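You operate a simulated robot arm through the tools that you are given. There is no shell and no other tool. Be economical: measure what you need, move in short steps, check, and stop when the job is done.

Carry out the task below with a simulated two-armed robot. There is one attempt and no reset: what you move stays moved.

JOB
Take the large block from the top of the low table and put it on top of the tray there. Take the lid off the tin marked "Clay" on the glass of the light table and lay it down there. Put the white brush on the top of the small bench away on the top of the glazing bench. Put the mug in the bottom of the sink. The order is free.
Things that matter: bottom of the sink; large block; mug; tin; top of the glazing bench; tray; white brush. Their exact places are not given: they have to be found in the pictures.

The check looks at the end state, three seconds after you hand in, the way a careful person would. Anything else that was tipped, shoved, dropped, spilled or broken makes it a failure. Lids that push on must go on centred and level and be pressed home; caps that screw on are set level and turned clockwise until they are tight.

ROBOT AND FRAMES
Two 6-joint arms with two-finger grippers on one trunk, on a base that drives. Base frame: it is fixed to the floor where the robot stands at the start and does not move with it; the origin is under the middle of the robot, x ahead of it, y to its left, z up; the surface under the hand at the start is at about z = 520. Readings come in mm, degrees, newtons and seconds.
The left shoulder is at the start at [60, 141, 675], the right one opposite. With the tool pointing down near the work surface each hand reaches from about 320 to 720 mm from the robot's upright axis, wherever it stands, measured 20 degrees to its own side. Places, roughly: bottom of the sink [-3400, -1100, 700]; large block (13x3x5 cm) [500, 100, 500]; mug (12x9x8 cm) [-1600, -500, 1000]; tin [1250, 1000, 750]; top of the glazing bench [-2000, 3100, 900]; tray [750, 250, 500]; white brush (6x5x6 cm) [100, 2800, 800]. Payload 2.45 kg a hand.
Tool frame (each hand has its own): the origin (TCP) lies between the finger pads and is the grasp point; the fingertips stand 26 mm ahead of it; z points along the fingers, y is the line along which they close. The gripper opens to 96 mm. The gripper's body begins 69 mm behind the TCP.
Orientation is that of the tool frame in the base frame, as [roll, pitch, yaw] about the fixed x, y, z axes, in that order (R = Rz(yaw) Ry(pitch) Rx(roll)). With the fingers straight down and closing along the base's y, the tool's x points along the base's -x, its y along +y and its z along -z.

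CONTROLS
- The arms move only by the tool drive_tool. It takes "left_moves", "right_moves" or both (then of equal length, played together; a hand with none holds still); each is text: rows parted by semicolons, each of 7 numbers parted by spaces: the shift along the base's x, y, z in units of 25 mm (1.0 is 25 mm), then the turn, a rotation vector about the base's x, y, z in units of 6 degrees (1.0 is 6 degrees), then the finger opening in mm, from 0 to 96. In form: x y z rx ry rz jaw; .... A call has 1 to 20 rows; each row shifts and turns the commanded pose from where the row before left it. A call with a number of a shift or a turn outside -1 to 1 is refused whole. A row lasts 0.2 s, in which the tool goes at most 50 mm and 8.6 degrees; a call with a longer step from one row to the next is refused whole, and so is a gripper value outside its range. A pose out of reach is approached as far as the arm can. The call stops where the force on the tool passes 40 N (or 10 N more than at its start, if that is more) or the arm is blocked; 0.2 s more then pass. Each finger halts on what it meets, pressing with about 29 N; the grip force reading is that of the motor and also rises with nothing between the fingers. The clock runs only during rows and for 0.2 s after the last one: add rows that do not move to give the fingers time. It gives the time, the measured TCP pose, the force on the tool (base axes), the opening and the grip force at its end, in the units of the frame above (readings bear some noise), with the torque about the TCP (base axes, N m) and any sound that the robot's microphone picked up.
- Cameras (640 x 400 px; columns grow to the right, rows downward): "scene" is now at [133.1, 12, 1271]; the picture's right is [0.20, -0.98, -0.00], its down [-0.80, -0.17, -0.57] and it looks along [0.56, 0.12, -0.82] (base axes); focal length 259 px, centre (320, 200). "left" rides on the left gripper at [82, -3, -98] in its tool frame; the picture's right is [0.04, 1.00, 0.00], its down [-0.73, 0.03, -0.68] and it looks along [-0.68, 0.03, 0.73] (tool axes); focal length 256 px, centre (320, 200). "right" rides on the right gripper at [81, 3, -98] in its tool frame; the picture's right is [-0.04, 1.00, 0.00], its down [-0.73, -0.03, -0.68] and it looks along [-0.68, -0.03, 0.73] (tool axes); focal length 256 px, centre (320, 200).
- grab_frame(camera): a new picture of that camera. It takes no simulated time.
- slide_trunk(by): slides the trunk up (or, below 0, down) by that many mm; the arms and the scene camera ride with it, the base frame stays. It gives what a move gives, with no picture.
- roll_base(legs): drives the robot by 1 to 6 legs, each [ahead, turn to the left] in mm and degrees, along the robot's own axes; the way and the turn of a leg run together, so that a leg with both is an arc; at most 1500 mm and 180 degrees a leg. The arms and the cameras ride along, it lands a little off, and it stops where it bumps. It gives what a move gives.
- head_to(pan, tilt): turns the head with the scene camera to pan (to the left, within 86 degrees either way) and tilt (down, from -29 to 69), counted from straight ahead of the robot. It gives what a move gives.
- probe_pixels(camera, pixels): for up to 12 pixels [column, row] of the newest picture of that camera ("zoom" is the newest enlarged one), the place [x, y, z] in the base frame of the surface seen there, good to about 3 mm. It takes no simulated time.
- inspect(camera, box): a new picture of the part [left, top, right, bottom] of that camera's present view, enlarged. It takes no simulated time.
- sign_off(): hands the job in; it is judged then, once.

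Go step by step. Measure first, check grasps and placings, and put right what went wrong. The budget is 110 turns and 88 pictures, counting those below and the enlarged ones. Unless the task says otherwise, let go and move clear before handing in, and close with one line.

The tools are called as a command line: name --argument value ..., lists and objects as JSON in quotes. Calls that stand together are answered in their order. drive_tool: Moves the arms, as the interface text tells. Its arguments: {"type":"object","properties":{"left_moves":{"type":"string"},"right_moves":{"type":"string"}},"required":[]} The other tools are called the same way: slide_trunk (by) slides the trunk up or down; roll_base (legs) drives the base; head_to (pan, tilt) turns the head that bears the scene camera; grab_frame (camera) takes a picture; probe_pixels (camera, pixels) gives the place of the surface under pixels of a picture; inspect (camera, box) takes an enlarged picture of a part of a camera's view; sign_off () hands the job in.

At the start:

```text
clock: 0.0
left_tool_pos: [397.8, 256.9, 748.7]
left_tcp_rot: [-179.9, 0.0, -179.8]
left_force: [-0.3, -0.2, 0.1]
left_wrist_torque: [0.04, 0.01, -0.03]
left_width: 95.8
left_grip_force: 0.0
right_tool_pos: [356.7, -106.2, 769.4]
right_tcp_rot: [180.0, 0.0, -179.6]
right_force: [-0.4, 0.0, 0.4]
right_wrist_torque: [0.02, 0.01, -0.01]
right_width: 95.9
right_grip_force: 0.0
trunk travel left (down, up): [-300.0, 290.0]
robot x, y, heading: [-3.8, -4.9, 0.1]
head pan, tilt: [11.8, 55.0]
```

scene: 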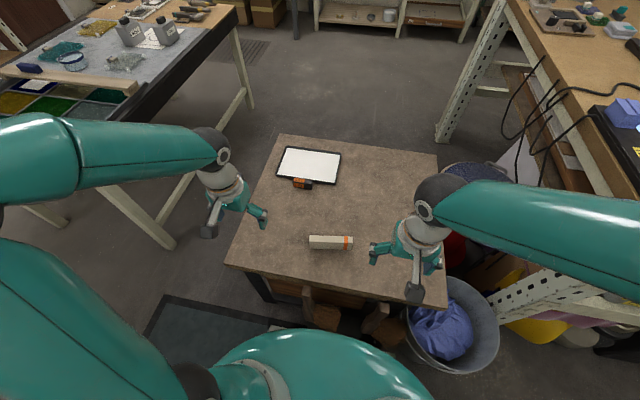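
right: 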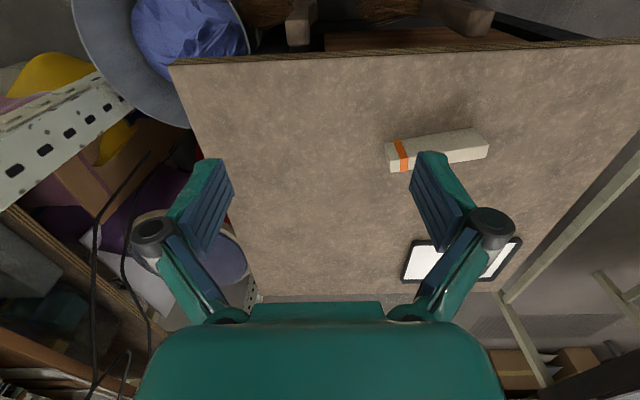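
left: 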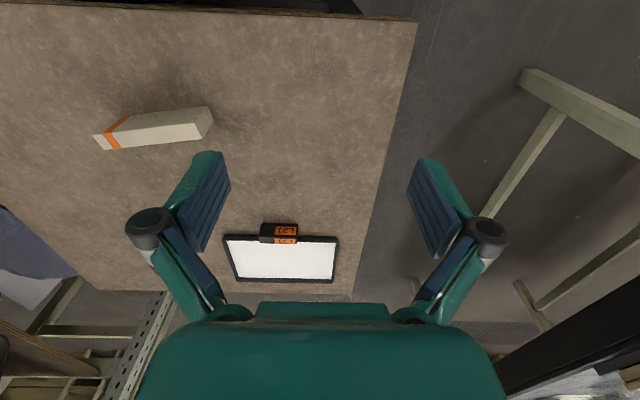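

The block lies near (330,242) and the white tray near (309,165) in the scene picture. I'll enlarge and measure both.

inspect --camera "scene" --box '[240, 130, 400, 270]'

probe_pixels --camera "scene" --pixels '[[311, 238], [352, 239], [311, 247], [350, 247], [285, 150], [338, 154], [335, 182], [280, 178], [302, 183], [330, 205], [302, 179], [309, 165]]'

probe_pixels --camera "left" --pixels '[[96, 136], [209, 108], [211, 122], [104, 149], [165, 118], [150, 141], [280, 260], [228, 240], [334, 240], [280, 230], [285, 240], [236, 278]]'

```text
2.86 times, centred on (320, 200) of scene
```

zoom: 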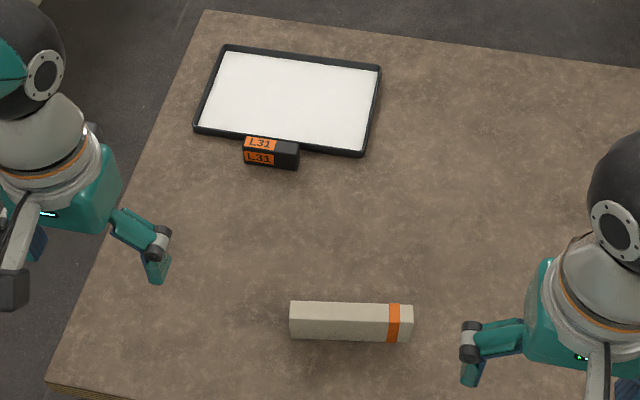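

```text
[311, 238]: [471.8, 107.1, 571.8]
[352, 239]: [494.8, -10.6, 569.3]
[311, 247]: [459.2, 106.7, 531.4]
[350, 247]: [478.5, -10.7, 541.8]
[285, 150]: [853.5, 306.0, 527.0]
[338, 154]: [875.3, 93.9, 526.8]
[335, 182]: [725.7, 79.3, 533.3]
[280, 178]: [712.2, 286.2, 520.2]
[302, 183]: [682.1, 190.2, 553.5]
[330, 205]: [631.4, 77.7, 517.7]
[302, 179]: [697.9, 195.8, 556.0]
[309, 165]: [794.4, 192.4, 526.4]
```

```text
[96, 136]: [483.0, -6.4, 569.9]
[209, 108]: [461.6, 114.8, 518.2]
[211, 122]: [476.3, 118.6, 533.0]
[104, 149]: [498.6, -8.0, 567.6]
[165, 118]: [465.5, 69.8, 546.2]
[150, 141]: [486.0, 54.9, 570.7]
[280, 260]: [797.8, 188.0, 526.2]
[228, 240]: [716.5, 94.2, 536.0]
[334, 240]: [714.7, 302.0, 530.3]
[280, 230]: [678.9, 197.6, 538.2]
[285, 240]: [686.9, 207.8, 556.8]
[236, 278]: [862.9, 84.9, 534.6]
```

Next I'll get the block's top-face corners and the tray's label more precisely from the zoom.

probe_pixels --camera "zoom" --pixels '[[293, 305], [409, 308], [293, 318], [409, 320], [350, 305], [350, 318], [350, 332], [293, 337], [408, 338], [320, 312], [380, 312], [440, 330]]'

head_to --pan 60 --tilt 25

grab_frame --camera "scene"

```text
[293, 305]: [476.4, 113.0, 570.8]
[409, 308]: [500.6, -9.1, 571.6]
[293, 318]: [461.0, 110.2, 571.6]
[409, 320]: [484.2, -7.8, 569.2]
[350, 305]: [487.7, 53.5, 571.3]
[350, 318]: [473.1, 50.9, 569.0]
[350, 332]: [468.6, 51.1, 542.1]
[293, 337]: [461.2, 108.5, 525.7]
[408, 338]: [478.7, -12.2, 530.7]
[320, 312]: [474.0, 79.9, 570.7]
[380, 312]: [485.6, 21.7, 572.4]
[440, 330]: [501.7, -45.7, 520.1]
```

```text
clock: 1.2
left_tool_pos: [398.5, 257.8, 748.8]
left_tcp_rot: [180.0, 0.0, -179.7]
left_force: [-0.6, 0.0, 0.3]
left_wrist_torque: [0.01, 0.01, -0.02]
left_width: 96.0
left_grip_force: 0.0
right_tool_pos: [356.2, -106.3, 768.9]
right_tcp_rot: [-180.0, 0.1, -179.7]
right_force: [0.5, 0.9, -0.6]
right_wrist_torque: [0.03, -0.01, 0.0]
right_width: 96.1
right_grip_force: 0.0
trunk travel left (down, up): [-300.0, 290.0]
robot x, y, heading: [-3.8, 1.9, -0.0]
head pan, tilt: [60.0, 25.0]
```

```text
83 pictures are left
```

scene: 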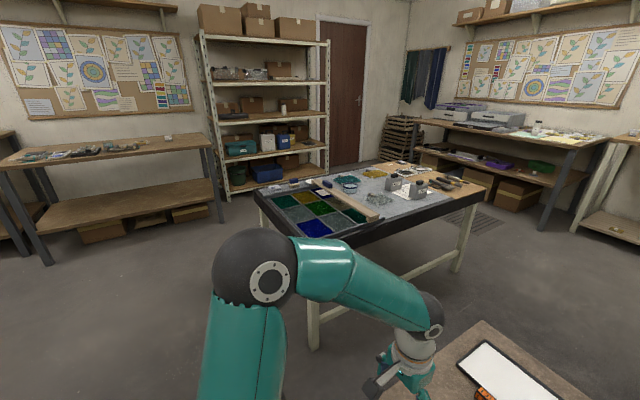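

The block's top is centred at about (480, 52), z 570, with its long axis about 11° off y. I'll bring the left hand above it, turned to close across the 30 mm width.

drive_tool --left_moves "0.233 -0.588 -0.25 0 0 -0.94 70;0.233 -0.588 -0.25 0 0 -0.94 70;0.233 -0.588 -0.25 0 0 -0.94 70;0.233 -0.588 -0.25 0 0 -0.94 70;0.233 -0.588 -0.25 0 0 -0.94 70;0.233 -0.588 -0.25 0 0 -0.94 70;0.233 -0.588 -0.25 0 0 -0.94 70;0.233 -0.588 -0.25 0 0 -0.94 70;0.233 -0.588 -0.25 0 0 -0.94 70;0.233 -0.588 -0.25 0 0 -0.94 70;0.233 -0.588 -0.25 0 0 -0.94 70;0.233 -0.588 -0.25 0 0 -0.94 70;0.233 -0.588 -0.25 0 0 -0.94 70;0.233 -0.588 -0.25 0 0 -0.94 70;0 0 0 0 0 0 70"

grab_frame --camera "left"

inspect --camera "scene" --box '[240, 140, 500, 250]'

```text
clock: 4.4
left_tool_pos: [480.0, 51.3, 661.6]
left_tcp_rot: [-179.9, 0.0, 101.2]
left_force: [0.2, -0.1, -0.3]
left_wrist_torque: [0.01, -0.01, 0.01]
left_width: 69.8
left_grip_force: 0.0
right_tool_pos: [356.9, -105.8, 768.3]
right_tcp_rot: [179.9, -0.1, -179.8]
right_force: [1.1, -0.1, 0.2]
right_wrist_torque: [0.0, -0.01, 0.0]
right_width: 96.0
right_grip_force: 0.2
trunk travel left (down, up): [-300.0, 290.0]
robot x, y, heading: [-0.8, 0.5, 0.1]
head pan, tilt: [60.0, 25.0]
```

```text
82 pictures are left
```

left: 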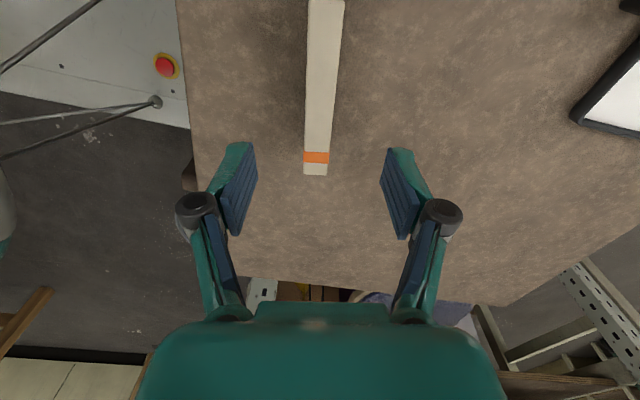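

```text
2.46 times, centred on (370, 195) of scene
```

zoom: 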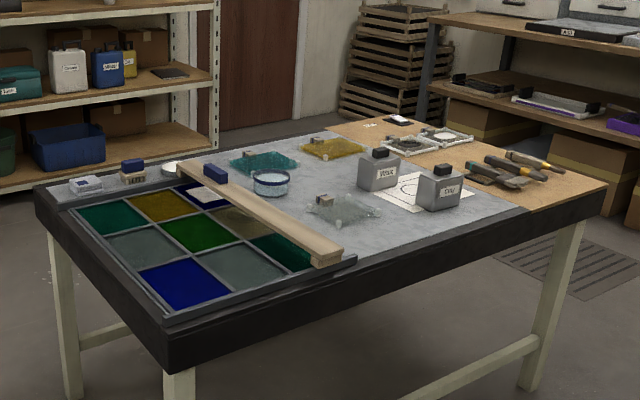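

The block sits centred between the fingers, parallel to them (column ~320). I'll go down and grip.

drive_tool --left_moves "0 0 -0.9 0 0 0 70;0 0 -0.9 0 0 0 70;0 0 -0.9 0 0 0 70;0 0 -0.9 0 0 0 70;0 0 -0.8 0 0 0 70;0 0 0 0 0 0 0;0 0 0 0 0 0 0;0 0 0 0 0 0 0;0 0 0 0 0 0 0;0 0 0.9 0 0 0 0;0 0 0.9 0 0 0 0;0 0 0.9 0 0 0 0"

head_to --pan 0 --tilt 69

grab_frame --camera "scene"

```text
clock: 7.0
left_tool_pos: [479.1, 51.4, 619.5]
left_tcp_rot: [-179.8, 0.0, 101.3]
left_force: [-0.2, 0.6, -1.9]
left_wrist_torque: [0.0, 0.01, 0.01]
left_width: 21.5
left_grip_force: 29.0
right_tool_pos: [356.4, -105.7, 768.5]
right_tcp_rot: [180.0, 0.0, -179.8]
right_force: [0.3, 0.0, 0.1]
right_wrist_torque: [-0.03, -0.01, -0.02]
right_width: 96.1
right_grip_force: 0.0
trunk travel left (down, up): [-300.0, 290.0]
robot x, y, heading: [2.0, -1.3, 0.1]
head pan, tilt: [60.0, 25.0]
```

```text
clock: 8.3
left_tool_pos: [478.8, 51.7, 618.6]
left_tcp_rot: [-179.9, 0.1, 101.4]
left_force: [-0.2, 0.6, -1.5]
left_wrist_torque: [-0.02, -0.01, 0.0]
left_width: 21.7
left_grip_force: 29.2
right_tool_pos: [356.9, -106.2, 768.9]
right_tcp_rot: [-180.0, 0.0, -179.7]
right_force: [0.0, 0.5, 0.8]
right_wrist_torque: [-0.01, 0.03, -0.03]
right_width: 95.8
right_grip_force: 0.1
trunk travel left (down, up): [-300.0, 290.0]
robot x, y, heading: [0.7, -2.6, 0.3]
head pan, tilt: [0.0, 68.8]
```

```text
80 pictures are left
```

scene: 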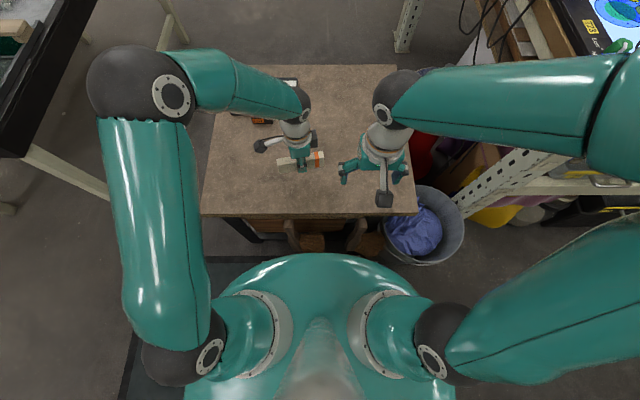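

The block is held (21.5 mm wide). Before driving ahead, I'll check the gap between the base front and the low table.

probe_pixels --camera "left" --pixels '[[165, 65], [165, 110], [185, 80], [182, 20], [100, 60], [178, 10]]'

probe_pixels --camera "scene" --pixels '[[205, 212], [300, 213], [415, 210], [290, 230], [240, 240]]'

```text
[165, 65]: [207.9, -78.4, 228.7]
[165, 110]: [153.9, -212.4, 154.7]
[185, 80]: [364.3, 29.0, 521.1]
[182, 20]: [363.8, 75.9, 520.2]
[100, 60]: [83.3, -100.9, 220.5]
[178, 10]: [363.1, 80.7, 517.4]
```

```text
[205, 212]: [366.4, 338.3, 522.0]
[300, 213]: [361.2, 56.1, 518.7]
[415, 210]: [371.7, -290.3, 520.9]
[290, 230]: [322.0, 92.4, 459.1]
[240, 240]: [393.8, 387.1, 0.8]
```

The table edge is at x≈364, but something under the table shows at x≈322, z≈459. I'll look at what protrudes there.

inspect --camera "scene" --box '[200, 190, 440, 290]'

probe_pixels --camera "zoom" --pixels '[[240, 120], [320, 130], [400, 130], [270, 105], [360, 110], [320, 170], [320, 200], [440, 110], [225, 100], [460, 140], [180, 110]]'

```text
2.67 times, centred on (320, 240) of scene
```

zoom: 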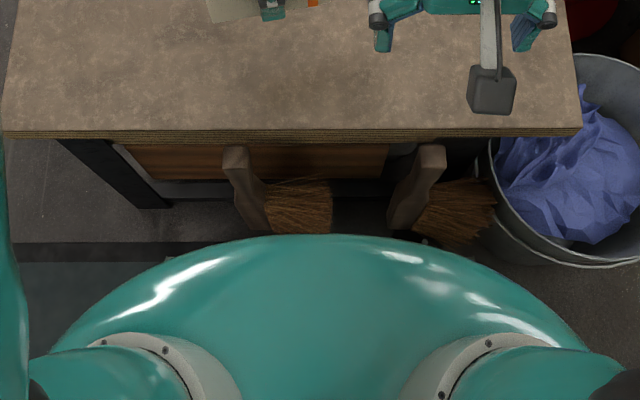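

```text
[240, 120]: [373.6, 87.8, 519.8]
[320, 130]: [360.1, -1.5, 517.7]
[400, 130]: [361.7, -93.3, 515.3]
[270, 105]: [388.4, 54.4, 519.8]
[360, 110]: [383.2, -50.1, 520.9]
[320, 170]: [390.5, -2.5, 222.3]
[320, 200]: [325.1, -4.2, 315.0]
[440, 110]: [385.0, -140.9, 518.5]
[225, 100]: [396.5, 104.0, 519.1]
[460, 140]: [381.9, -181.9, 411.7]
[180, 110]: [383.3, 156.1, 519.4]
```

Hand brooms hang at the table's front edge. I'll tilt the right hand so its camera looks straight down into the gap between base and table.

drive_tool --right_moves "0 0 0.5 0 1 0 96;0 0 0.5 0 1 0 96;0 0 0.5 0 1 0 96;0 0 0 0 1 0 96;0 0 0 0 1 0 96;0 0 0 0 1 0 96;0 0 0 0 1 0 96"

grab_frame --camera "right"

```text
clock: 9.9
left_tool_pos: [479.8, 50.7, 618.7]
left_tcp_rot: [-179.9, 0.0, 101.3]
left_force: [0.3, 1.0, -1.7]
left_wrist_torque: [0.0, 0.01, 0.01]
left_width: 21.8
left_grip_force: 28.6
right_tool_pos: [356.4, -106.1, 805.5]
right_tcp_rot: [179.8, -42.2, -179.6]
right_force: [0.4, 0.8, -0.4]
right_wrist_torque: [-0.02, 0.0, 0.0]
right_width: 95.8
right_grip_force: 0.1
trunk travel left (down, up): [-300.0, 290.0]
robot x, y, heading: [-0.4, -2.2, -0.3]
head pan, tilt: [0.0, 68.8]
```

```text
78 pictures are left
```

right: 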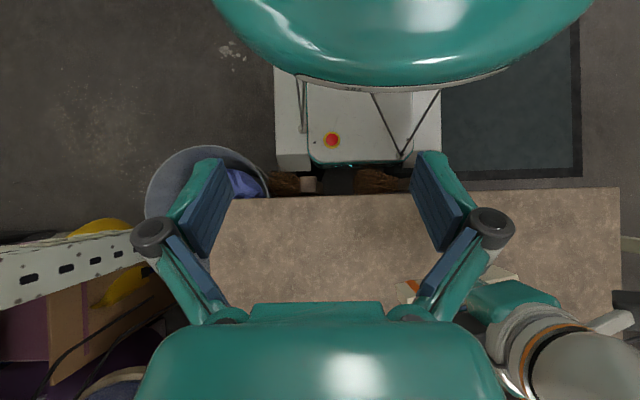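

The base front (row ~165) and the brooms (row ~182) are visible; measuring the gap.

probe_pixels --camera "right" --pixels '[[360, 160], [360, 165], [295, 165], [425, 150], [285, 183], [375, 180], [275, 176], [308, 184], [340, 184], [395, 175], [240, 160], [258, 180]]'

inspect --camera "right" --box '[230, 110, 470, 210]'

```text
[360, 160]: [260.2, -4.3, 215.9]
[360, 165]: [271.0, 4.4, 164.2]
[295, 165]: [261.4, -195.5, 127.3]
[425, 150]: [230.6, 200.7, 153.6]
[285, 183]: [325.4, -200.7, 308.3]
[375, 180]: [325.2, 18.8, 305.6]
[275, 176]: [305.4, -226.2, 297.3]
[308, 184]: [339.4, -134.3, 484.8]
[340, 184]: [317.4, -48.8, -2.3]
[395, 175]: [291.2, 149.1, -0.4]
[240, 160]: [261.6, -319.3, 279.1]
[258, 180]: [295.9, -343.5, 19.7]
```

```text
2.67 times, centred on (350, 160) of right
```

zoom: 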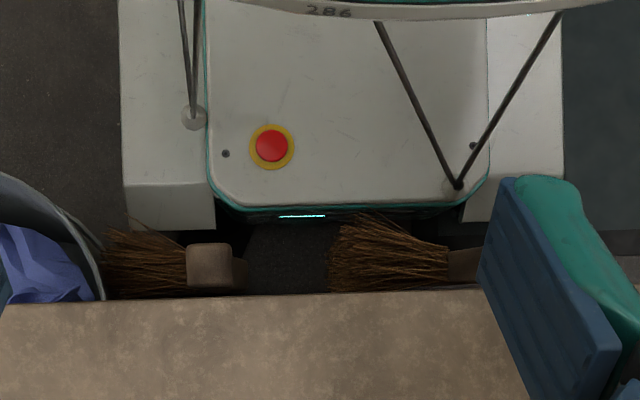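

The base front is at x≈271 and the brooms/bucket start at about x≈295, so driving straight ahead is not possible. The tray is too far to reach from here, so I need a way round and will map the room.

head_to --pan 15 --tilt 30

grab_frame --camera "scene"

probe_pixels --camera "scene" --pixels '[[320, 150], [320, 200], [420, 200], [250, 200], [200, 250], [480, 250], [420, 150], [120, 200], [60, 250], [560, 200]]'

```text
clock: 10.9
left_tool_pos: [479.6, 51.4, 619.3]
left_tcp_rot: [-180.0, -0.1, 101.3]
left_force: [-0.7, -0.4, -2.4]
left_wrist_torque: [-0.01, -0.01, 0.0]
left_width: 21.5
left_grip_force: 29.0
right_tool_pos: [357.5, -105.5, 806.6]
right_tcp_rot: [179.8, -42.0, -179.6]
right_force: [0.2, 0.0, -0.3]
right_wrist_torque: [-0.03, 0.04, -0.01]
right_width: 95.9
right_grip_force: 0.1
trunk travel left (down, up): [-300.0, 290.0]
robot x, y, heading: [0.9, -3.5, 0.1]
head pan, tilt: [15.0, 30.0]
```

```text
76 pictures are left
```

scene: 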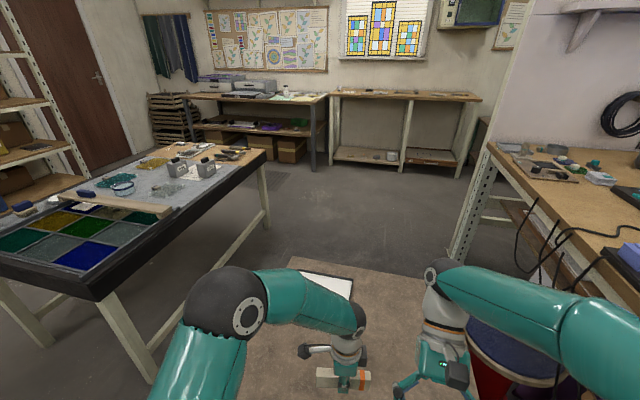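

```text
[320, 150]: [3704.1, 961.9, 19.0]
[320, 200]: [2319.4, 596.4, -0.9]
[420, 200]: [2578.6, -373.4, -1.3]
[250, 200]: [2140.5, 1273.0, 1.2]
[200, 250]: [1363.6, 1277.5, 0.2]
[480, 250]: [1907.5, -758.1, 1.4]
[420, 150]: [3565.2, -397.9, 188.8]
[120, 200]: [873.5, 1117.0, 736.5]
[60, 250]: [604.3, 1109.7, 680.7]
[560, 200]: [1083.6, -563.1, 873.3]
```

There is open floor beyond the low table. I need the gap between the low table and the light table, so I'll probe the edges and the light table legs.

probe_pixels --camera "scene" --pixels '[[97, 290], [180, 225], [262, 155], [150, 375], [265, 222], [290, 262], [290, 375], [436, 275], [200, 160], [178, 165], [350, 272], [50, 345]]'

inspect --camera "scene" --box '[110, 130, 260, 220]'

probe_pixels --camera "zoom" --pixels '[[290, 120], [275, 170], [295, 180], [405, 115], [405, 150], [405, 175], [420, 115]]'

```text
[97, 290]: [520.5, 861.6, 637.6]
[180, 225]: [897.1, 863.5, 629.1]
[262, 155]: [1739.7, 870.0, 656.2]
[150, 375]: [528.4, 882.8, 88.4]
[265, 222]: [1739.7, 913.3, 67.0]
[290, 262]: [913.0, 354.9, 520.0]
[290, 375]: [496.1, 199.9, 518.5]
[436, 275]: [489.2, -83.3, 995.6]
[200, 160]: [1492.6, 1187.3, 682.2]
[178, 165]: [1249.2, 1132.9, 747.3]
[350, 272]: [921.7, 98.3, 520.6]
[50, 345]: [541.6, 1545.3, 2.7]
```

```text
4.27 times, centred on (185, 175) of scene
```

zoom: 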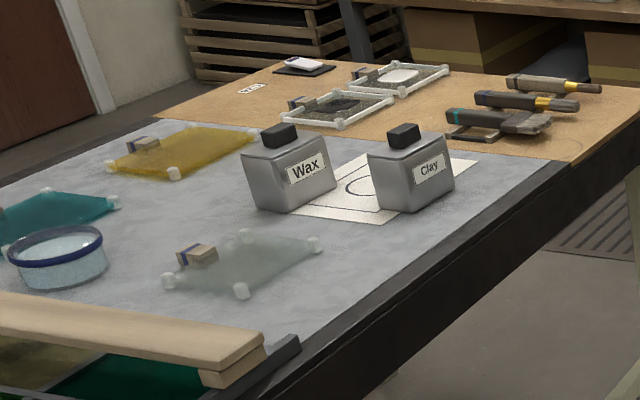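

```text
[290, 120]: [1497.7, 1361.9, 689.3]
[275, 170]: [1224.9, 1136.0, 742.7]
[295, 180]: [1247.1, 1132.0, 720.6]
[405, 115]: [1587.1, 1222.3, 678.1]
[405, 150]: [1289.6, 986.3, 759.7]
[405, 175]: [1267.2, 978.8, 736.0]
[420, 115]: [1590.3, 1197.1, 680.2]
```

The light table's near edge is y≈862, the low table's left edge y≈350, and the floor beyond x≈920 is free. My plan is to back off, drive through the gap at y≈605, and work from the far side, where both the tray and the Clay tin (≈1290, 985) are within reach. I'll raise the block, restore the right hand, and check the elbow height.

drive_tool --left_moves "0 0 1 0 0 0 0;0 0 1 0 0 0 0;0 0 1 0 0 0 0;0 0 1 0 0 0 0;0 0 1 0 0 0 0;0 0 1 0 0 0 0;0 0 1 0 0 0 0" --right_moves "0 0 0 0 -1 0 96;0 0 0 0 -1 0 96;0 0 0 0 -1 0 96;0 0 0 0 -1 0 96;0 0 0 0 -1 0 96;0 0 0 0 -1 0 96;0 0 0 0 -1 0 96"

roll_base --legs '[[-250, 0]]'

head_to --pan 75 --tilt 40

grab_frame --camera "scene"

```text
clock: 12.5
left_tool_pos: [478.5, 51.8, 793.5]
left_tcp_rot: [-179.9, 0.1, 101.3]
left_force: [-0.3, -0.1, -1.2]
left_wrist_torque: [-0.01, 0.02, 0.03]
left_width: 21.6
left_grip_force: 29.3
right_tool_pos: [356.3, -105.0, 805.3]
right_tcp_rot: [180.0, 0.1, -179.7]
right_force: [-0.5, -0.7, -0.1]
right_wrist_torque: [0.0, 0.03, 0.0]
right_width: 95.7
right_grip_force: 0.1
trunk travel left (down, up): [-300.0, 290.0]
robot x, y, heading: [2.6, -2.0, -0.0]
head pan, tilt: [15.0, 30.0]
```

```text
clock: 14.3
left_tool_pos: [227.8, 49.4, 793.4]
left_tcp_rot: [-180.0, 0.0, 101.2]
left_force: [-0.8, 0.5, -1.7]
left_wrist_torque: [0.0, 0.02, 0.01]
left_width: 21.6
left_grip_force: 28.8
right_tool_pos: [105.2, -106.0, 806.2]
right_tcp_rot: [-180.0, 0.0, -179.9]
right_force: [-0.1, 0.3, 0.9]
right_wrist_torque: [0.01, 0.03, 0.0]
right_width: 96.1
right_grip_force: 0.0
trunk travel left (down, up): [-300.0, 290.0]
robot x, y, heading: [-249.8, 0.4, -0.2]
head pan, tilt: [15.0, 30.0]
```

```text
clock: 15.7
left_tool_pos: [229.9, 51.2, 794.5]
left_tcp_rot: [-179.9, 0.0, 101.3]
left_force: [0.6, 0.4, -1.7]
left_wrist_torque: [-0.01, -0.04, 0.02]
left_width: 21.4
left_grip_force: 28.9
right_tool_pos: [105.8, -105.7, 806.5]
right_tcp_rot: [-179.9, 0.0, -179.8]
right_force: [0.5, 0.2, -0.7]
right_wrist_torque: [-0.02, -0.01, -0.02]
right_width: 96.0
right_grip_force: 0.2
trunk travel left (down, up): [-300.0, 290.0]
robot x, y, heading: [-250.0, -3.5, -0.0]
head pan, tilt: [75.0, 40.0]
```

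```text
74 pictures are left
```

scene: 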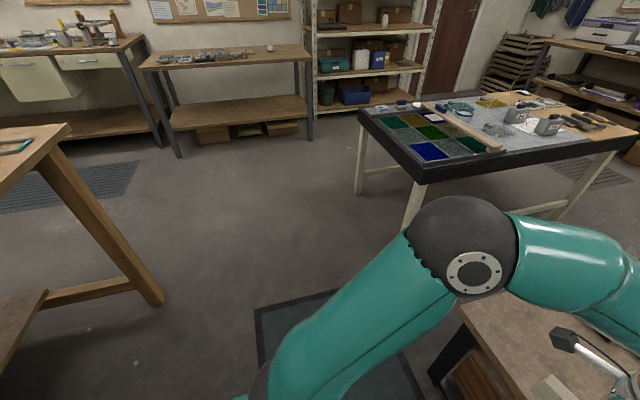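

A wooden bench stands to the left rear (leg at ~(150,300)). I'll probe it, the elbow and the floor.

probe_pixels --camera "scene" --pixels '[[155, 300], [65, 130], [20, 180], [220, 250], [300, 200], [440, 230], [500, 300], [180, 150], [312, 110], [365, 190], [230, 58], [60, 45]]'

head_to --pan 86 --tilt 20

grab_frame --camera "scene"

probe_pixels --camera "scene" --pixels '[[100, 200], [50, 250], [200, 330], [320, 150], [400, 140], [20, 150], [150, 200]]'

```text
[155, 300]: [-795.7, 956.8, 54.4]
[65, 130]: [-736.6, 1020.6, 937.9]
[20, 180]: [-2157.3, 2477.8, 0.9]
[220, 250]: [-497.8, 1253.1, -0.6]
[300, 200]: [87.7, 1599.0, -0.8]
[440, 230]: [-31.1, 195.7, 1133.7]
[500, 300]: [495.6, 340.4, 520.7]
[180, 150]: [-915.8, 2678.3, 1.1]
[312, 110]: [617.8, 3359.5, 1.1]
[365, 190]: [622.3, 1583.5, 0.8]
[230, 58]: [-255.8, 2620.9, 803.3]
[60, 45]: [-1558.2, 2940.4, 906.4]
```

```text
clock: 16.5
left_tool_pos: [228.5, 51.5, 794.9]
left_tcp_rot: [-179.9, 0.1, 101.2]
left_force: [0.4, 0.2, -1.9]
left_wrist_torque: [0.0, 0.02, 0.01]
left_width: 21.4
left_grip_force: 29.2
right_tool_pos: [105.2, -106.0, 807.3]
right_tcp_rot: [-180.0, 0.0, -179.8]
right_force: [0.1, -0.2, 0.3]
right_wrist_torque: [0.03, -0.04, -0.02]
right_width: 95.8
right_grip_force: 0.0
trunk travel left (down, up): [-300.0, 290.0]
robot x, y, heading: [-251.0, -2.9, -0.1]
head pan, tilt: [85.9, 20.0]
```

```text
73 pictures are left
```

scene: 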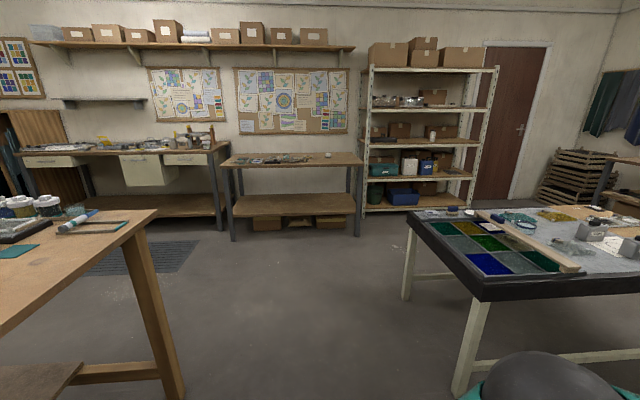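

```text
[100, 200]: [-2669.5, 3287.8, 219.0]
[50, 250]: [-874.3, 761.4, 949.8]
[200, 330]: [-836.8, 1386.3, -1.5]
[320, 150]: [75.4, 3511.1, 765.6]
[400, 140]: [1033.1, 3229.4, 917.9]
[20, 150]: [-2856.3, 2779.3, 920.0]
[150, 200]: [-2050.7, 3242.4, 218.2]
```

The route is clear: turn left, go 610 mm, turn right to face the gap.

roll_base --legs '[[0, 90], [610, 0], [0, -90]]'

head_to --pan 0 --tilt 45

grab_frame --camera "scene"

```text
clock: 21.2
left_tool_pos: [-290.0, 484.0, 795.2]
left_tcp_rot: [-179.9, 0.0, -170.4]
left_force: [1.0, 0.5, -1.5]
left_wrist_torque: [-0.05, 0.1, -0.01]
left_width: 21.6
left_grip_force: 28.7
right_tool_pos: [-136.6, 356.2, 806.9]
right_tcp_rot: [179.9, -0.1, -91.4]
right_force: [1.8, 0.8, 0.3]
right_wrist_torque: [-0.02, 0.08, 0.03]
right_width: 95.9
right_grip_force: 0.0
trunk travel left (down, up): [-300.0, 290.0]
robot x, y, heading: [-190.5, 4.7, 87.6]
head pan, tilt: [85.9, 20.0]
stopped in leg 1: the robot was blocked; the commanded pose is now the measured one
```

```text
clock: 22.8
left_tool_pos: [-289.9, 485.1, 794.5]
left_tcp_rot: [-179.9, 0.1, -170.5]
left_force: [0.3, -0.3, -1.5]
left_wrist_torque: [0.02, 0.01, 0.0]
left_width: 21.4
left_grip_force: 29.6
right_tool_pos: [-136.1, 355.5, 808.1]
right_tcp_rot: [-179.9, 0.1, -91.5]
right_force: [0.2, -0.3, -0.8]
right_wrist_torque: [0.02, 0.0, 0.01]
right_width: 95.9
right_grip_force: 0.0
trunk travel left (down, up): [-300.0, 290.0]
robot x, y, heading: [-190.1, 1.9, 87.6]
head pan, tilt: [0.0, 45.0]
```

```text
72 pictures are left
```

scene: 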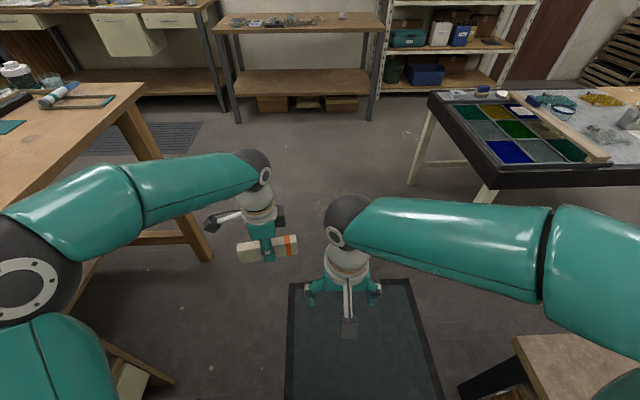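

The turn was blocked at 87.6°, with the base shifted +60 mm in x. I'll find out what is close on the left (wood near (120,370)).

probe_pixels --camera "scene" --pixels '[[130, 365], [130, 385], [160, 378], [20, 160], [140, 90], [200, 240], [30, 290], [90, 300], [480, 390], [560, 350], [520, 345], [350, 320]]'

head_to --pan 80 --tilt 55

grab_frame --camera "scene"

head_to --pan -86 --tilt 55

grab_frame --camera "scene"

```text
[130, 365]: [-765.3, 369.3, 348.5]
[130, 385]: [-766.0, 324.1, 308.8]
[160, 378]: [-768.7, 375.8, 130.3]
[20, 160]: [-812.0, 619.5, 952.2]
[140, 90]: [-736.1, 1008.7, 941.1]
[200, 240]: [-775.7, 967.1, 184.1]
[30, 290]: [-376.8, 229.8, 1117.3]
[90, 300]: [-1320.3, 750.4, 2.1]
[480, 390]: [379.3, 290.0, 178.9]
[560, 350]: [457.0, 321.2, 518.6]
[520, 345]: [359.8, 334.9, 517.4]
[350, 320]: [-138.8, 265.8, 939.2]
```

```text
clock: 24.4
left_tool_pos: [-289.3, 483.1, 794.2]
left_tcp_rot: [-180.0, 0.1, -170.5]
left_force: [-0.6, 1.1, -2.5]
left_wrist_torque: [0.02, 0.0, -0.01]
left_width: 21.3
left_grip_force: 28.8
right_tool_pos: [-137.4, 356.1, 808.3]
right_tcp_rot: [179.9, 0.1, -91.5]
right_force: [0.0, -0.5, -0.4]
right_wrist_torque: [0.0, -0.02, -0.02]
right_width: 96.0
right_grip_force: 0.2
trunk travel left (down, up): [-300.0, 290.0]
robot x, y, heading: [-193.1, 1.1, 88.0]
head pan, tilt: [80.0, 55.0]
```

```text
71 pictures are left
```

scene: 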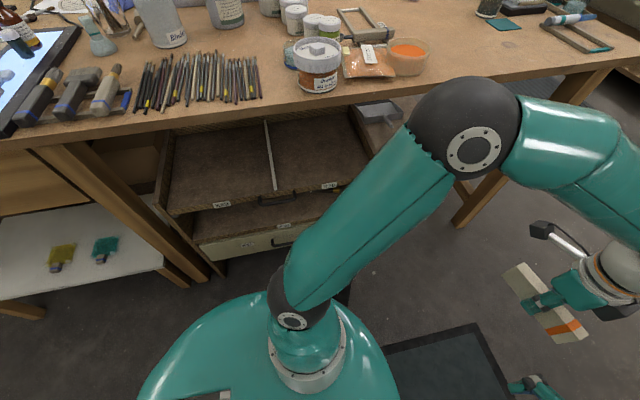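

```text
clock: 26.9
left_tool_pos: [-289.9, 483.7, 794.7]
left_tcp_rot: [-179.9, 0.1, -170.5]
left_force: [0.3, 0.2, -1.4]
left_wrist_torque: [-0.01, 0.02, -0.02]
left_width: 21.5
left_grip_force: 29.3
right_tool_pos: [-137.5, 356.2, 808.5]
right_tcp_rot: [179.9, 0.1, -91.5]
right_force: [-0.2, 0.4, -0.7]
right_wrist_torque: [0.02, -0.01, 0.0]
right_width: 96.2
right_grip_force: 0.1
trunk travel left (down, up): [-300.0, 290.0]
robot x, y, heading: [-189.6, -1.4, 87.8]
head pan, tilt: [-85.9, 55.0]
```

```text
70 pictures are left
```

scene: 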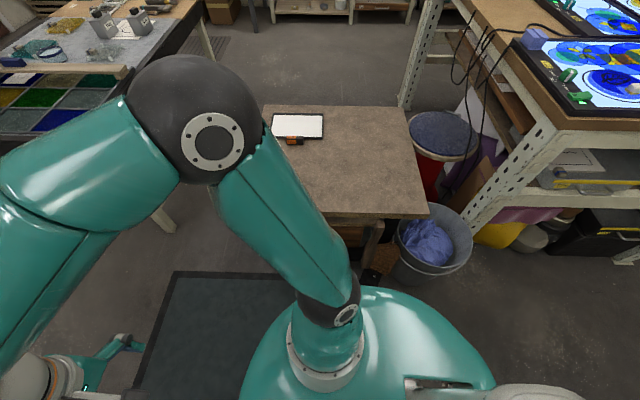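

The workbench behind (edge x≈-740) has a cabinet unit below it that the rear corner probably touched. I'll measure the unit, then move on.

head_to --pan 80 --tilt 55

grab_frame --camera "scene"

probe_pixels --camera "scene" --pixels '[[200, 250], [200, 210], [250, 240], [330, 180], [180, 282], [150, 268], [60, 250], [100, 120], [240, 300], [300, 225], [190, 262], [215, 268]]'

```text
clock: 29.4
left_tool_pos: [-289.7, 482.5, 795.9]
left_tcp_rot: [-179.9, 0.0, -170.6]
left_force: [-0.4, 0.0, -2.0]
left_wrist_torque: [0.01, 0.02, -0.01]
left_width: 21.3
left_grip_force: 28.8
right_tool_pos: [-136.6, 356.0, 808.2]
right_tcp_rot: [-179.9, 0.0, -91.5]
right_force: [0.5, 0.2, 0.4]
right_wrist_torque: [-0.01, -0.01, -0.02]
right_width: 96.2
right_grip_force: 0.0
trunk travel left (down, up): [-300.0, 290.0]
robot x, y, heading: [-193.6, -2.5, 87.9]
head pan, tilt: [80.0, 55.0]
```

```text
69 pictures are left
```

scene: 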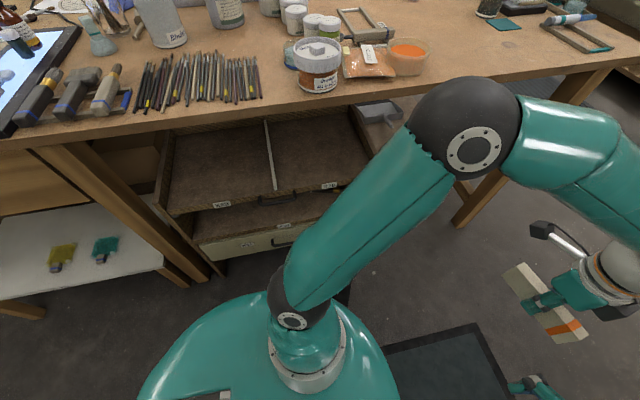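

```text
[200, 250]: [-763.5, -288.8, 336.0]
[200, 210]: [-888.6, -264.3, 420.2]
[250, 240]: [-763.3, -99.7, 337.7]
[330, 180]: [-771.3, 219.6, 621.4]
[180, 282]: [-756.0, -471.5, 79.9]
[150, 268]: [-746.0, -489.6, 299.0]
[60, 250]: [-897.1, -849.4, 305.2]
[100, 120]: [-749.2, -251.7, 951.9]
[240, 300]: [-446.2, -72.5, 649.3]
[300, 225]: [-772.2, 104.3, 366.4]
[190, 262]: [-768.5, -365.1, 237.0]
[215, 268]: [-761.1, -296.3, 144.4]
```

The turn only needs more room at the rear (the base is longer behind). I'll steer slightly right while driving so the next turn happens further from the bench.

roll_base --legs '[[0, -11], [622, 0], [0, -77]]'

head_to --pan 0 --tilt 45

grab_frame --camera "scene"

```text
clock: 37.7
left_tool_pos: [433.3, 722.5, 794.7]
left_tcp_rot: [-179.9, 0.0, 100.9]
left_force: [-0.5, 1.5, -0.8]
left_wrist_torque: [-0.08, -0.03, 0.04]
left_width: 21.7
left_grip_force: 28.7
right_tool_pos: [309.2, 565.7, 808.3]
right_tcp_rot: [-179.9, -0.1, 179.9]
right_force: [0.1, 1.4, 0.1]
right_wrist_torque: [-0.07, 0.0, 0.01]
right_width: 96.1
right_grip_force: 0.1
trunk travel left (down, up): [-300.0, 290.0]
robot x, y, heading: [-45.5, 665.1, 0.3]
head pan, tilt: [80.0, 55.0]
stopped in leg 3: the robot was blocked; the commanded pose is now the measured one
```

```text
clock: 39.2
left_tool_pos: [433.9, 721.8, 795.5]
left_tcp_rot: [-179.9, 0.0, 100.8]
left_force: [-0.1, 0.7, -2.5]
left_wrist_torque: [0.02, -0.01, -0.01]
left_width: 21.4
left_grip_force: 28.8
right_tool_pos: [309.5, 565.1, 807.4]
right_tcp_rot: [180.0, -0.1, -180.0]
right_force: [-0.8, 0.0, 0.3]
right_wrist_torque: [0.06, 0.05, -0.01]
right_width: 96.1
right_grip_force: 0.0
trunk travel left (down, up): [-300.0, 290.0]
robot x, y, heading: [-46.4, 664.7, 0.4]
head pan, tilt: [0.0, 45.0]
```

```text
68 pictures are left
```

scene: 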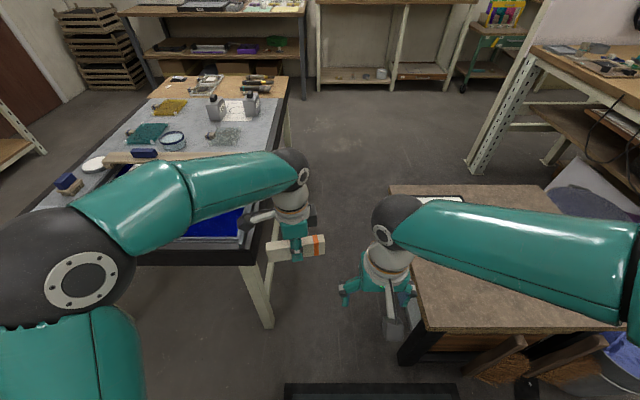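

The robot stands at (-46, 665), heading 0.4°; the spot is about 60 mm too far left for the gap. An S-curve brings it back to y≈605.

roll_base --legs '[[200, -18], [200, 18]]'

head_to --pan 0 --tilt 69

grab_frame --camera "scene"

```text
clock: 41.8
left_tool_pos: [668.3, 597.1, 794.6]
left_tcp_rot: [-179.9, -0.1, 91.5]
left_force: [-0.2, -1.5, -1.7]
left_wrist_torque: [0.08, -0.01, -0.04]
left_width: 21.5
left_grip_force: 29.3
right_tool_pos: [521.8, 462.9, 810.9]
right_tcp_rot: [179.7, 0.0, 170.8]
right_force: [0.1, -0.3, 0.8]
right_wrist_torque: [0.07, -0.05, 0.01]
right_width: 95.9
right_grip_force: 0.1
trunk travel left (down, up): [-300.0, 290.0]
robot x, y, heading: [188.9, 632.1, -19.6]
head pan, tilt: [0.0, 45.0]
stopped in leg 2: the robot was blocked; the commanded pose is now the measured one
```

```text
clock: 42.7
left_tool_pos: [669.0, 597.7, 795.5]
left_tcp_rot: [-179.8, -0.1, 91.5]
left_force: [-0.2, 0.2, -1.5]
left_wrist_torque: [0.0, -0.01, -0.02]
left_width: 21.6
left_grip_force: 29.6
right_tool_pos: [521.1, 464.1, 809.0]
right_tcp_rot: [179.9, 0.0, 170.7]
right_force: [-0.4, 0.2, 0.6]
right_wrist_torque: [0.0, -0.01, 0.03]
right_width: 95.9
right_grip_force: 0.0
trunk travel left (down, up): [-300.0, 290.0]
robot x, y, heading: [187.0, 632.4, -19.6]
head pan, tilt: [0.0, 68.8]
```

```text
67 pictures are left
```

scene: 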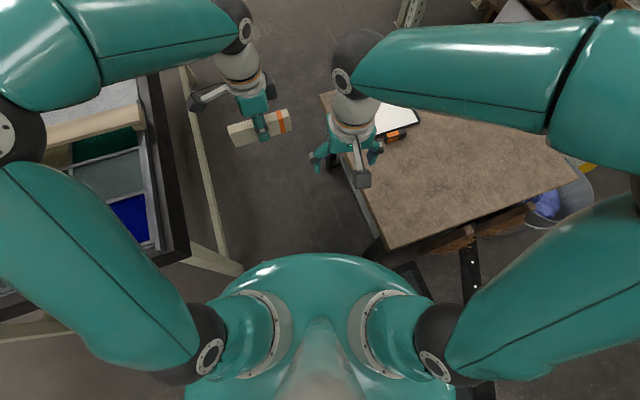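

Now blocked with heading -19.6°, likely the base's front-right corner against the low table's leg (~(375,250)). Checking the table hasn't moved and where the legs are.

probe_pixels --camera "scene" --pixels '[[390, 246], [375, 250], [365, 200], [560, 185], [395, 118], [355, 190], [210, 240], [230, 265], [185, 220], [175, 240], [470, 260], [412, 268]]'

inspect --camera "scene" --box '[160, 180, 500, 300]'

```text
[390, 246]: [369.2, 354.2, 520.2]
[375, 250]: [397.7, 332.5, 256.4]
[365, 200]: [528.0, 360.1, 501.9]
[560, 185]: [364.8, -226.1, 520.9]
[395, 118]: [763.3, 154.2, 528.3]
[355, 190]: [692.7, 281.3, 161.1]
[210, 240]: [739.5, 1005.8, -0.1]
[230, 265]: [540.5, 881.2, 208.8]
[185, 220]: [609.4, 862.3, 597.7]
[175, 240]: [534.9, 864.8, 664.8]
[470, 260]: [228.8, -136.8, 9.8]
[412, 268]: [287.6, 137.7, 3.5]
```

```text
1.88 times, centred on (330, 240) of scene
```

zoom: 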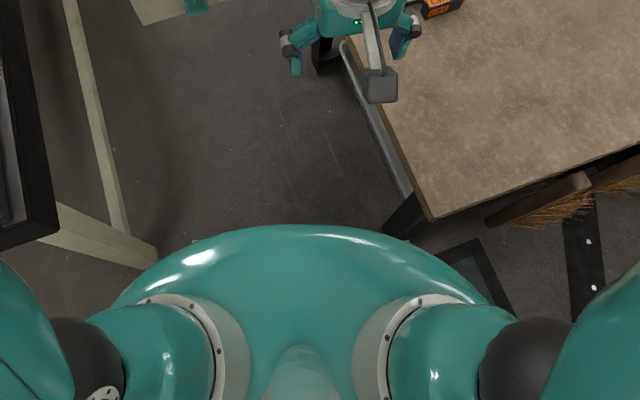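

The table hasn't moved; the base corner just touches its leg at (≈395,335). I'll back away and re-align step by step.

roll_base --legs '[[-230, 0]]'

roll_base --legs '[[0, -30]]'

```text
clock: 44.4
left_tool_pos: [448.7, 675.7, 794.9]
left_tcp_rot: [-179.9, -0.1, 91.5]
left_force: [0.2, 1.1, -0.9]
left_wrist_torque: [0.03, -0.02, -0.01]
left_width: 21.6
left_grip_force: 28.6
right_tool_pos: [302.9, 541.5, 810.3]
right_tcp_rot: [179.9, -0.1, 170.8]
right_force: [-1.1, 0.9, -0.3]
right_wrist_torque: [-0.02, -0.05, -0.01]
right_width: 96.0
right_grip_force: 0.1
trunk travel left (down, up): [-300.0, 290.0]
robot x, y, heading: [-34.0, 709.2, -19.5]
head pan, tilt: [0.0, 68.8]
```

```text
clock: 46.5
left_tool_pos: [370.6, 441.6, 796.6]
left_tcp_rot: [-179.9, -0.2, 61.8]
left_force: [0.9, 1.5, -1.4]
left_wrist_torque: [0.02, 0.01, 0.05]
left_width: 21.4
left_grip_force: 28.9
right_tool_pos: [175.6, 397.4, 810.7]
right_tcp_rot: [179.9, -0.1, 141.0]
right_force: [0.3, 0.1, 0.5]
right_wrist_torque: [0.03, 0.0, -0.05]
right_width: 95.9
right_grip_force: 0.1
trunk travel left (down, up): [-300.0, 290.0]
robot x, y, heading: [-12.1, 723.5, -48.8]
head pan, tilt: [0.0, 68.8]
```

The turn drifts the base by a couple of centimetres each time. Continuing: ahead 110 mm, turn back to straight, then read the pose.

roll_base --legs '[[100, 0]]'

roll_base --legs '[[0, 48.8]]'

```text
clock: 47.6
left_tool_pos: [437.6, 363.0, 795.2]
left_tcp_rot: [-179.9, -0.1, 61.8]
left_force: [0.2, -1.1, -1.5]
left_wrist_torque: [0.01, 0.05, -0.01]
left_width: 21.5
left_grip_force: 29.2
right_tool_pos: [242.8, 321.5, 809.5]
right_tcp_rot: [179.9, 0.0, 141.1]
right_force: [-0.1, -0.5, -0.2]
right_wrist_torque: [0.03, -0.01, 0.0]
right_width: 96.0
right_grip_force: 0.0
trunk travel left (down, up): [-300.0, 290.0]
robot x, y, heading: [52.9, 646.5, -49.3]
head pan, tilt: [0.0, 68.8]
```

```text
clock: 50.5
left_tool_pos: [516.7, 755.1, 796.8]
left_tcp_rot: [-180.0, -0.2, 111.2]
left_force: [-0.4, -0.2, -1.6]
left_wrist_torque: [0.01, -0.01, -0.01]
left_width: 21.6
left_grip_force: 28.5
right_tool_pos: [422.1, 579.9, 811.3]
right_tcp_rot: [179.9, -0.1, -169.5]
right_force: [0.0, -0.4, -0.9]
right_wrist_torque: [0.0, 0.01, 0.0]
right_width: 96.1
right_grip_force: 0.0
trunk travel left (down, up): [-300.0, 290.0]
robot x, y, heading: [48.8, 607.4, -0.3]
head pan, tilt: [0.0, 68.8]
```

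The hand yaw readings (rel. 111° instead of 101°) disagree with the reported heading by ~10°, so one of them slipped during the block. I'll look at the scene to see the true heading.

head_to --pan 0 --tilt 45

grab_frame --camera "scene"

```text
clock: 51.4
left_tool_pos: [516.4, 754.5, 796.2]
left_tcp_rot: [-180.0, -0.2, 111.2]
left_force: [-0.2, -0.1, -1.8]
left_wrist_torque: [0.01, 0.02, 0.0]
left_width: 21.5
left_grip_force: 29.5
right_tool_pos: [423.3, 579.7, 810.9]
right_tcp_rot: [179.9, -0.1, -169.6]
right_force: [-0.3, 0.3, -0.1]
right_wrist_torque: [0.0, 0.0, -0.03]
right_width: 95.8
right_grip_force: 0.0
trunk travel left (down, up): [-300.0, 290.0]
robot x, y, heading: [49.7, 609.5, -0.3]
head pan, tilt: [0.0, 45.0]
```

```text
65 pictures are left
```

scene: 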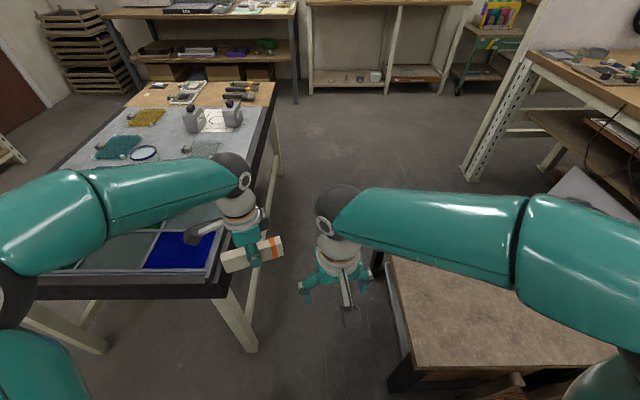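

The picture shows the base truly straight (light table end edge is level at row ~296), and position (49, 608) is centred in the gap. Driving through.

roll_base --legs '[[500, 0]]'

```text
clock: 54.4
left_tool_pos: [1019.1, 754.6, 796.5]
left_tcp_rot: [-180.0, -0.1, 111.3]
left_force: [0.2, -0.1, -1.8]
left_wrist_torque: [0.04, 0.01, -0.01]
left_width: 21.4
left_grip_force: 28.9
right_tool_pos: [925.5, 579.1, 812.8]
right_tcp_rot: [179.8, -0.1, -169.4]
right_force: [-0.3, 0.4, 0.5]
right_wrist_torque: [0.0, -0.02, 0.02]
right_width: 96.1
right_grip_force: 0.0
trunk travel left (down, up): [-300.0, 290.0]
robot x, y, heading: [553.0, 607.3, -0.4]
head pan, tilt: [0.0, 45.0]
```

Through half the gap on line (y 607). Going on past both tables to x≈2280 before turning.

roll_base --legs '[[900, 0], [830, 0]]'

head_to --pan -40 --tilt 30

grab_frame --camera "scene"

```text
clock: 63.2
left_tool_pos: [2744.4, 731.3, 796.8]
left_tcp_rot: [-179.9, -0.2, 110.5]
left_force: [-0.4, -0.1, -2.5]
left_wrist_torque: [0.04, 0.03, -0.01]
left_width: 21.4
left_grip_force: 28.8
right_tool_pos: [2647.1, 558.0, 811.9]
right_tcp_rot: [179.9, -0.2, -170.3]
right_force: [0.8, 0.9, 0.3]
right_wrist_torque: [0.03, 0.01, 0.01]
right_width: 95.8
right_grip_force: 0.1
trunk travel left (down, up): [-300.0, 290.0]
robot x, y, heading: [2282.9, 593.5, -0.8]
head pan, tilt: [0.0, 45.0]
```

```text
clock: 64.3
left_tool_pos: [2743.5, 732.4, 798.1]
left_tcp_rot: [-179.9, -0.1, 110.5]
left_force: [-0.6, 0.3, -2.3]
left_wrist_torque: [-0.01, -0.02, -0.01]
left_width: 21.3
left_grip_force: 29.1
right_tool_pos: [2649.1, 556.0, 812.4]
right_tcp_rot: [179.9, 0.1, -170.3]
right_force: [-0.2, 0.5, 0.1]
right_wrist_torque: [0.01, 0.0, 0.01]
right_width: 96.1
right_grip_force: 0.0
trunk travel left (down, up): [-300.0, 290.0]
robot x, y, heading: [2275.8, 589.1, -1.0]
head pan, tilt: [-40.0, 30.0]
```

```text
64 pictures are left
```

scene: 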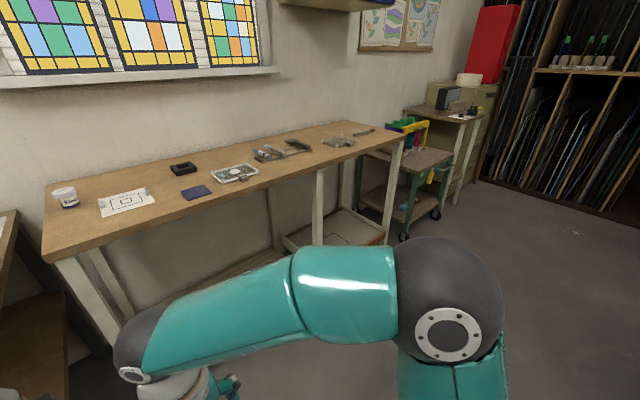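

A bench lies ahead/right. Checking its edge against my swing radius (~550 mm).

probe_pixels --camera "scene" --pixels '[[400, 142], [50, 262], [200, 205], [110, 300], [480, 200], [440, 210], [5, 230], [400, 250], [600, 230]]'

```text
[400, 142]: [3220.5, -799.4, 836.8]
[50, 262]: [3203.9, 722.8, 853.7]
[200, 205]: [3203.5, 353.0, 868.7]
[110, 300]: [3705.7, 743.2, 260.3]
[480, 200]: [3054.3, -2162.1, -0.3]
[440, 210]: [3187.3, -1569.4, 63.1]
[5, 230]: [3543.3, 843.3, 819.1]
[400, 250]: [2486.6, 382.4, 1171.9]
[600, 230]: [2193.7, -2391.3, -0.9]
```

Room enough (edge at x≈3203). Turning right towards (1330, 250).

roll_base --legs '[[0, -80], [0, -80]]'

head_to --pan 0 --tilt 40

grab_frame --camera "scene"

```text
clock: 69.9
left_tool_pos: [2376.4, 113.0, 798.4]
left_tcp_rot: [-179.9, -0.1, 15.0]
left_force: [0.2, -0.3, -2.1]
left_wrist_torque: [0.03, 0.07, 0.03]
left_width: 21.4
left_grip_force: 29.0
right_tool_pos: [2211.5, 226.8, 814.3]
right_tcp_rot: [-180.0, -0.1, 94.1]
right_force: [0.8, 0.2, 0.5]
right_wrist_torque: [0.0, 0.09, -0.03]
right_width: 95.9
right_grip_force: 0.0
trunk travel left (down, up): [-300.0, 290.0]
robot x, y, heading: [2341.2, 589.4, -96.8]
head pan, tilt: [-40.0, 30.0]
stopped in leg 2: the robot was blocked; the commanded pose is now the measured one
```

```text
clock: 71.0
left_tool_pos: [2375.3, 113.8, 798.5]
left_tcp_rot: [-180.0, -0.1, 15.1]
left_force: [0.8, -0.2, -2.5]
left_wrist_torque: [-0.03, 0.01, -0.05]
left_width: 21.6
left_grip_force: 28.8
right_tool_pos: [2209.4, 225.6, 812.7]
right_tcp_rot: [180.0, -0.1, 94.2]
right_force: [1.2, 0.5, 0.1]
right_wrist_torque: [0.03, 0.04, -0.01]
right_width: 96.1
right_grip_force: 0.0
trunk travel left (down, up): [-300.0, 290.0]
robot x, y, heading: [2343.6, 585.1, -96.6]
head pan, tilt: [0.0, 40.0]
```

```text
63 pictures are left
```

scene: 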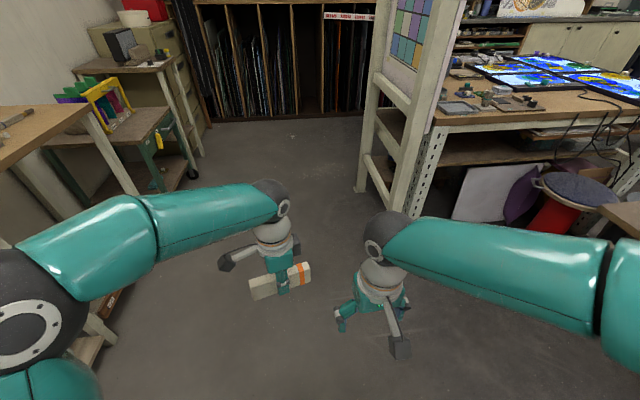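

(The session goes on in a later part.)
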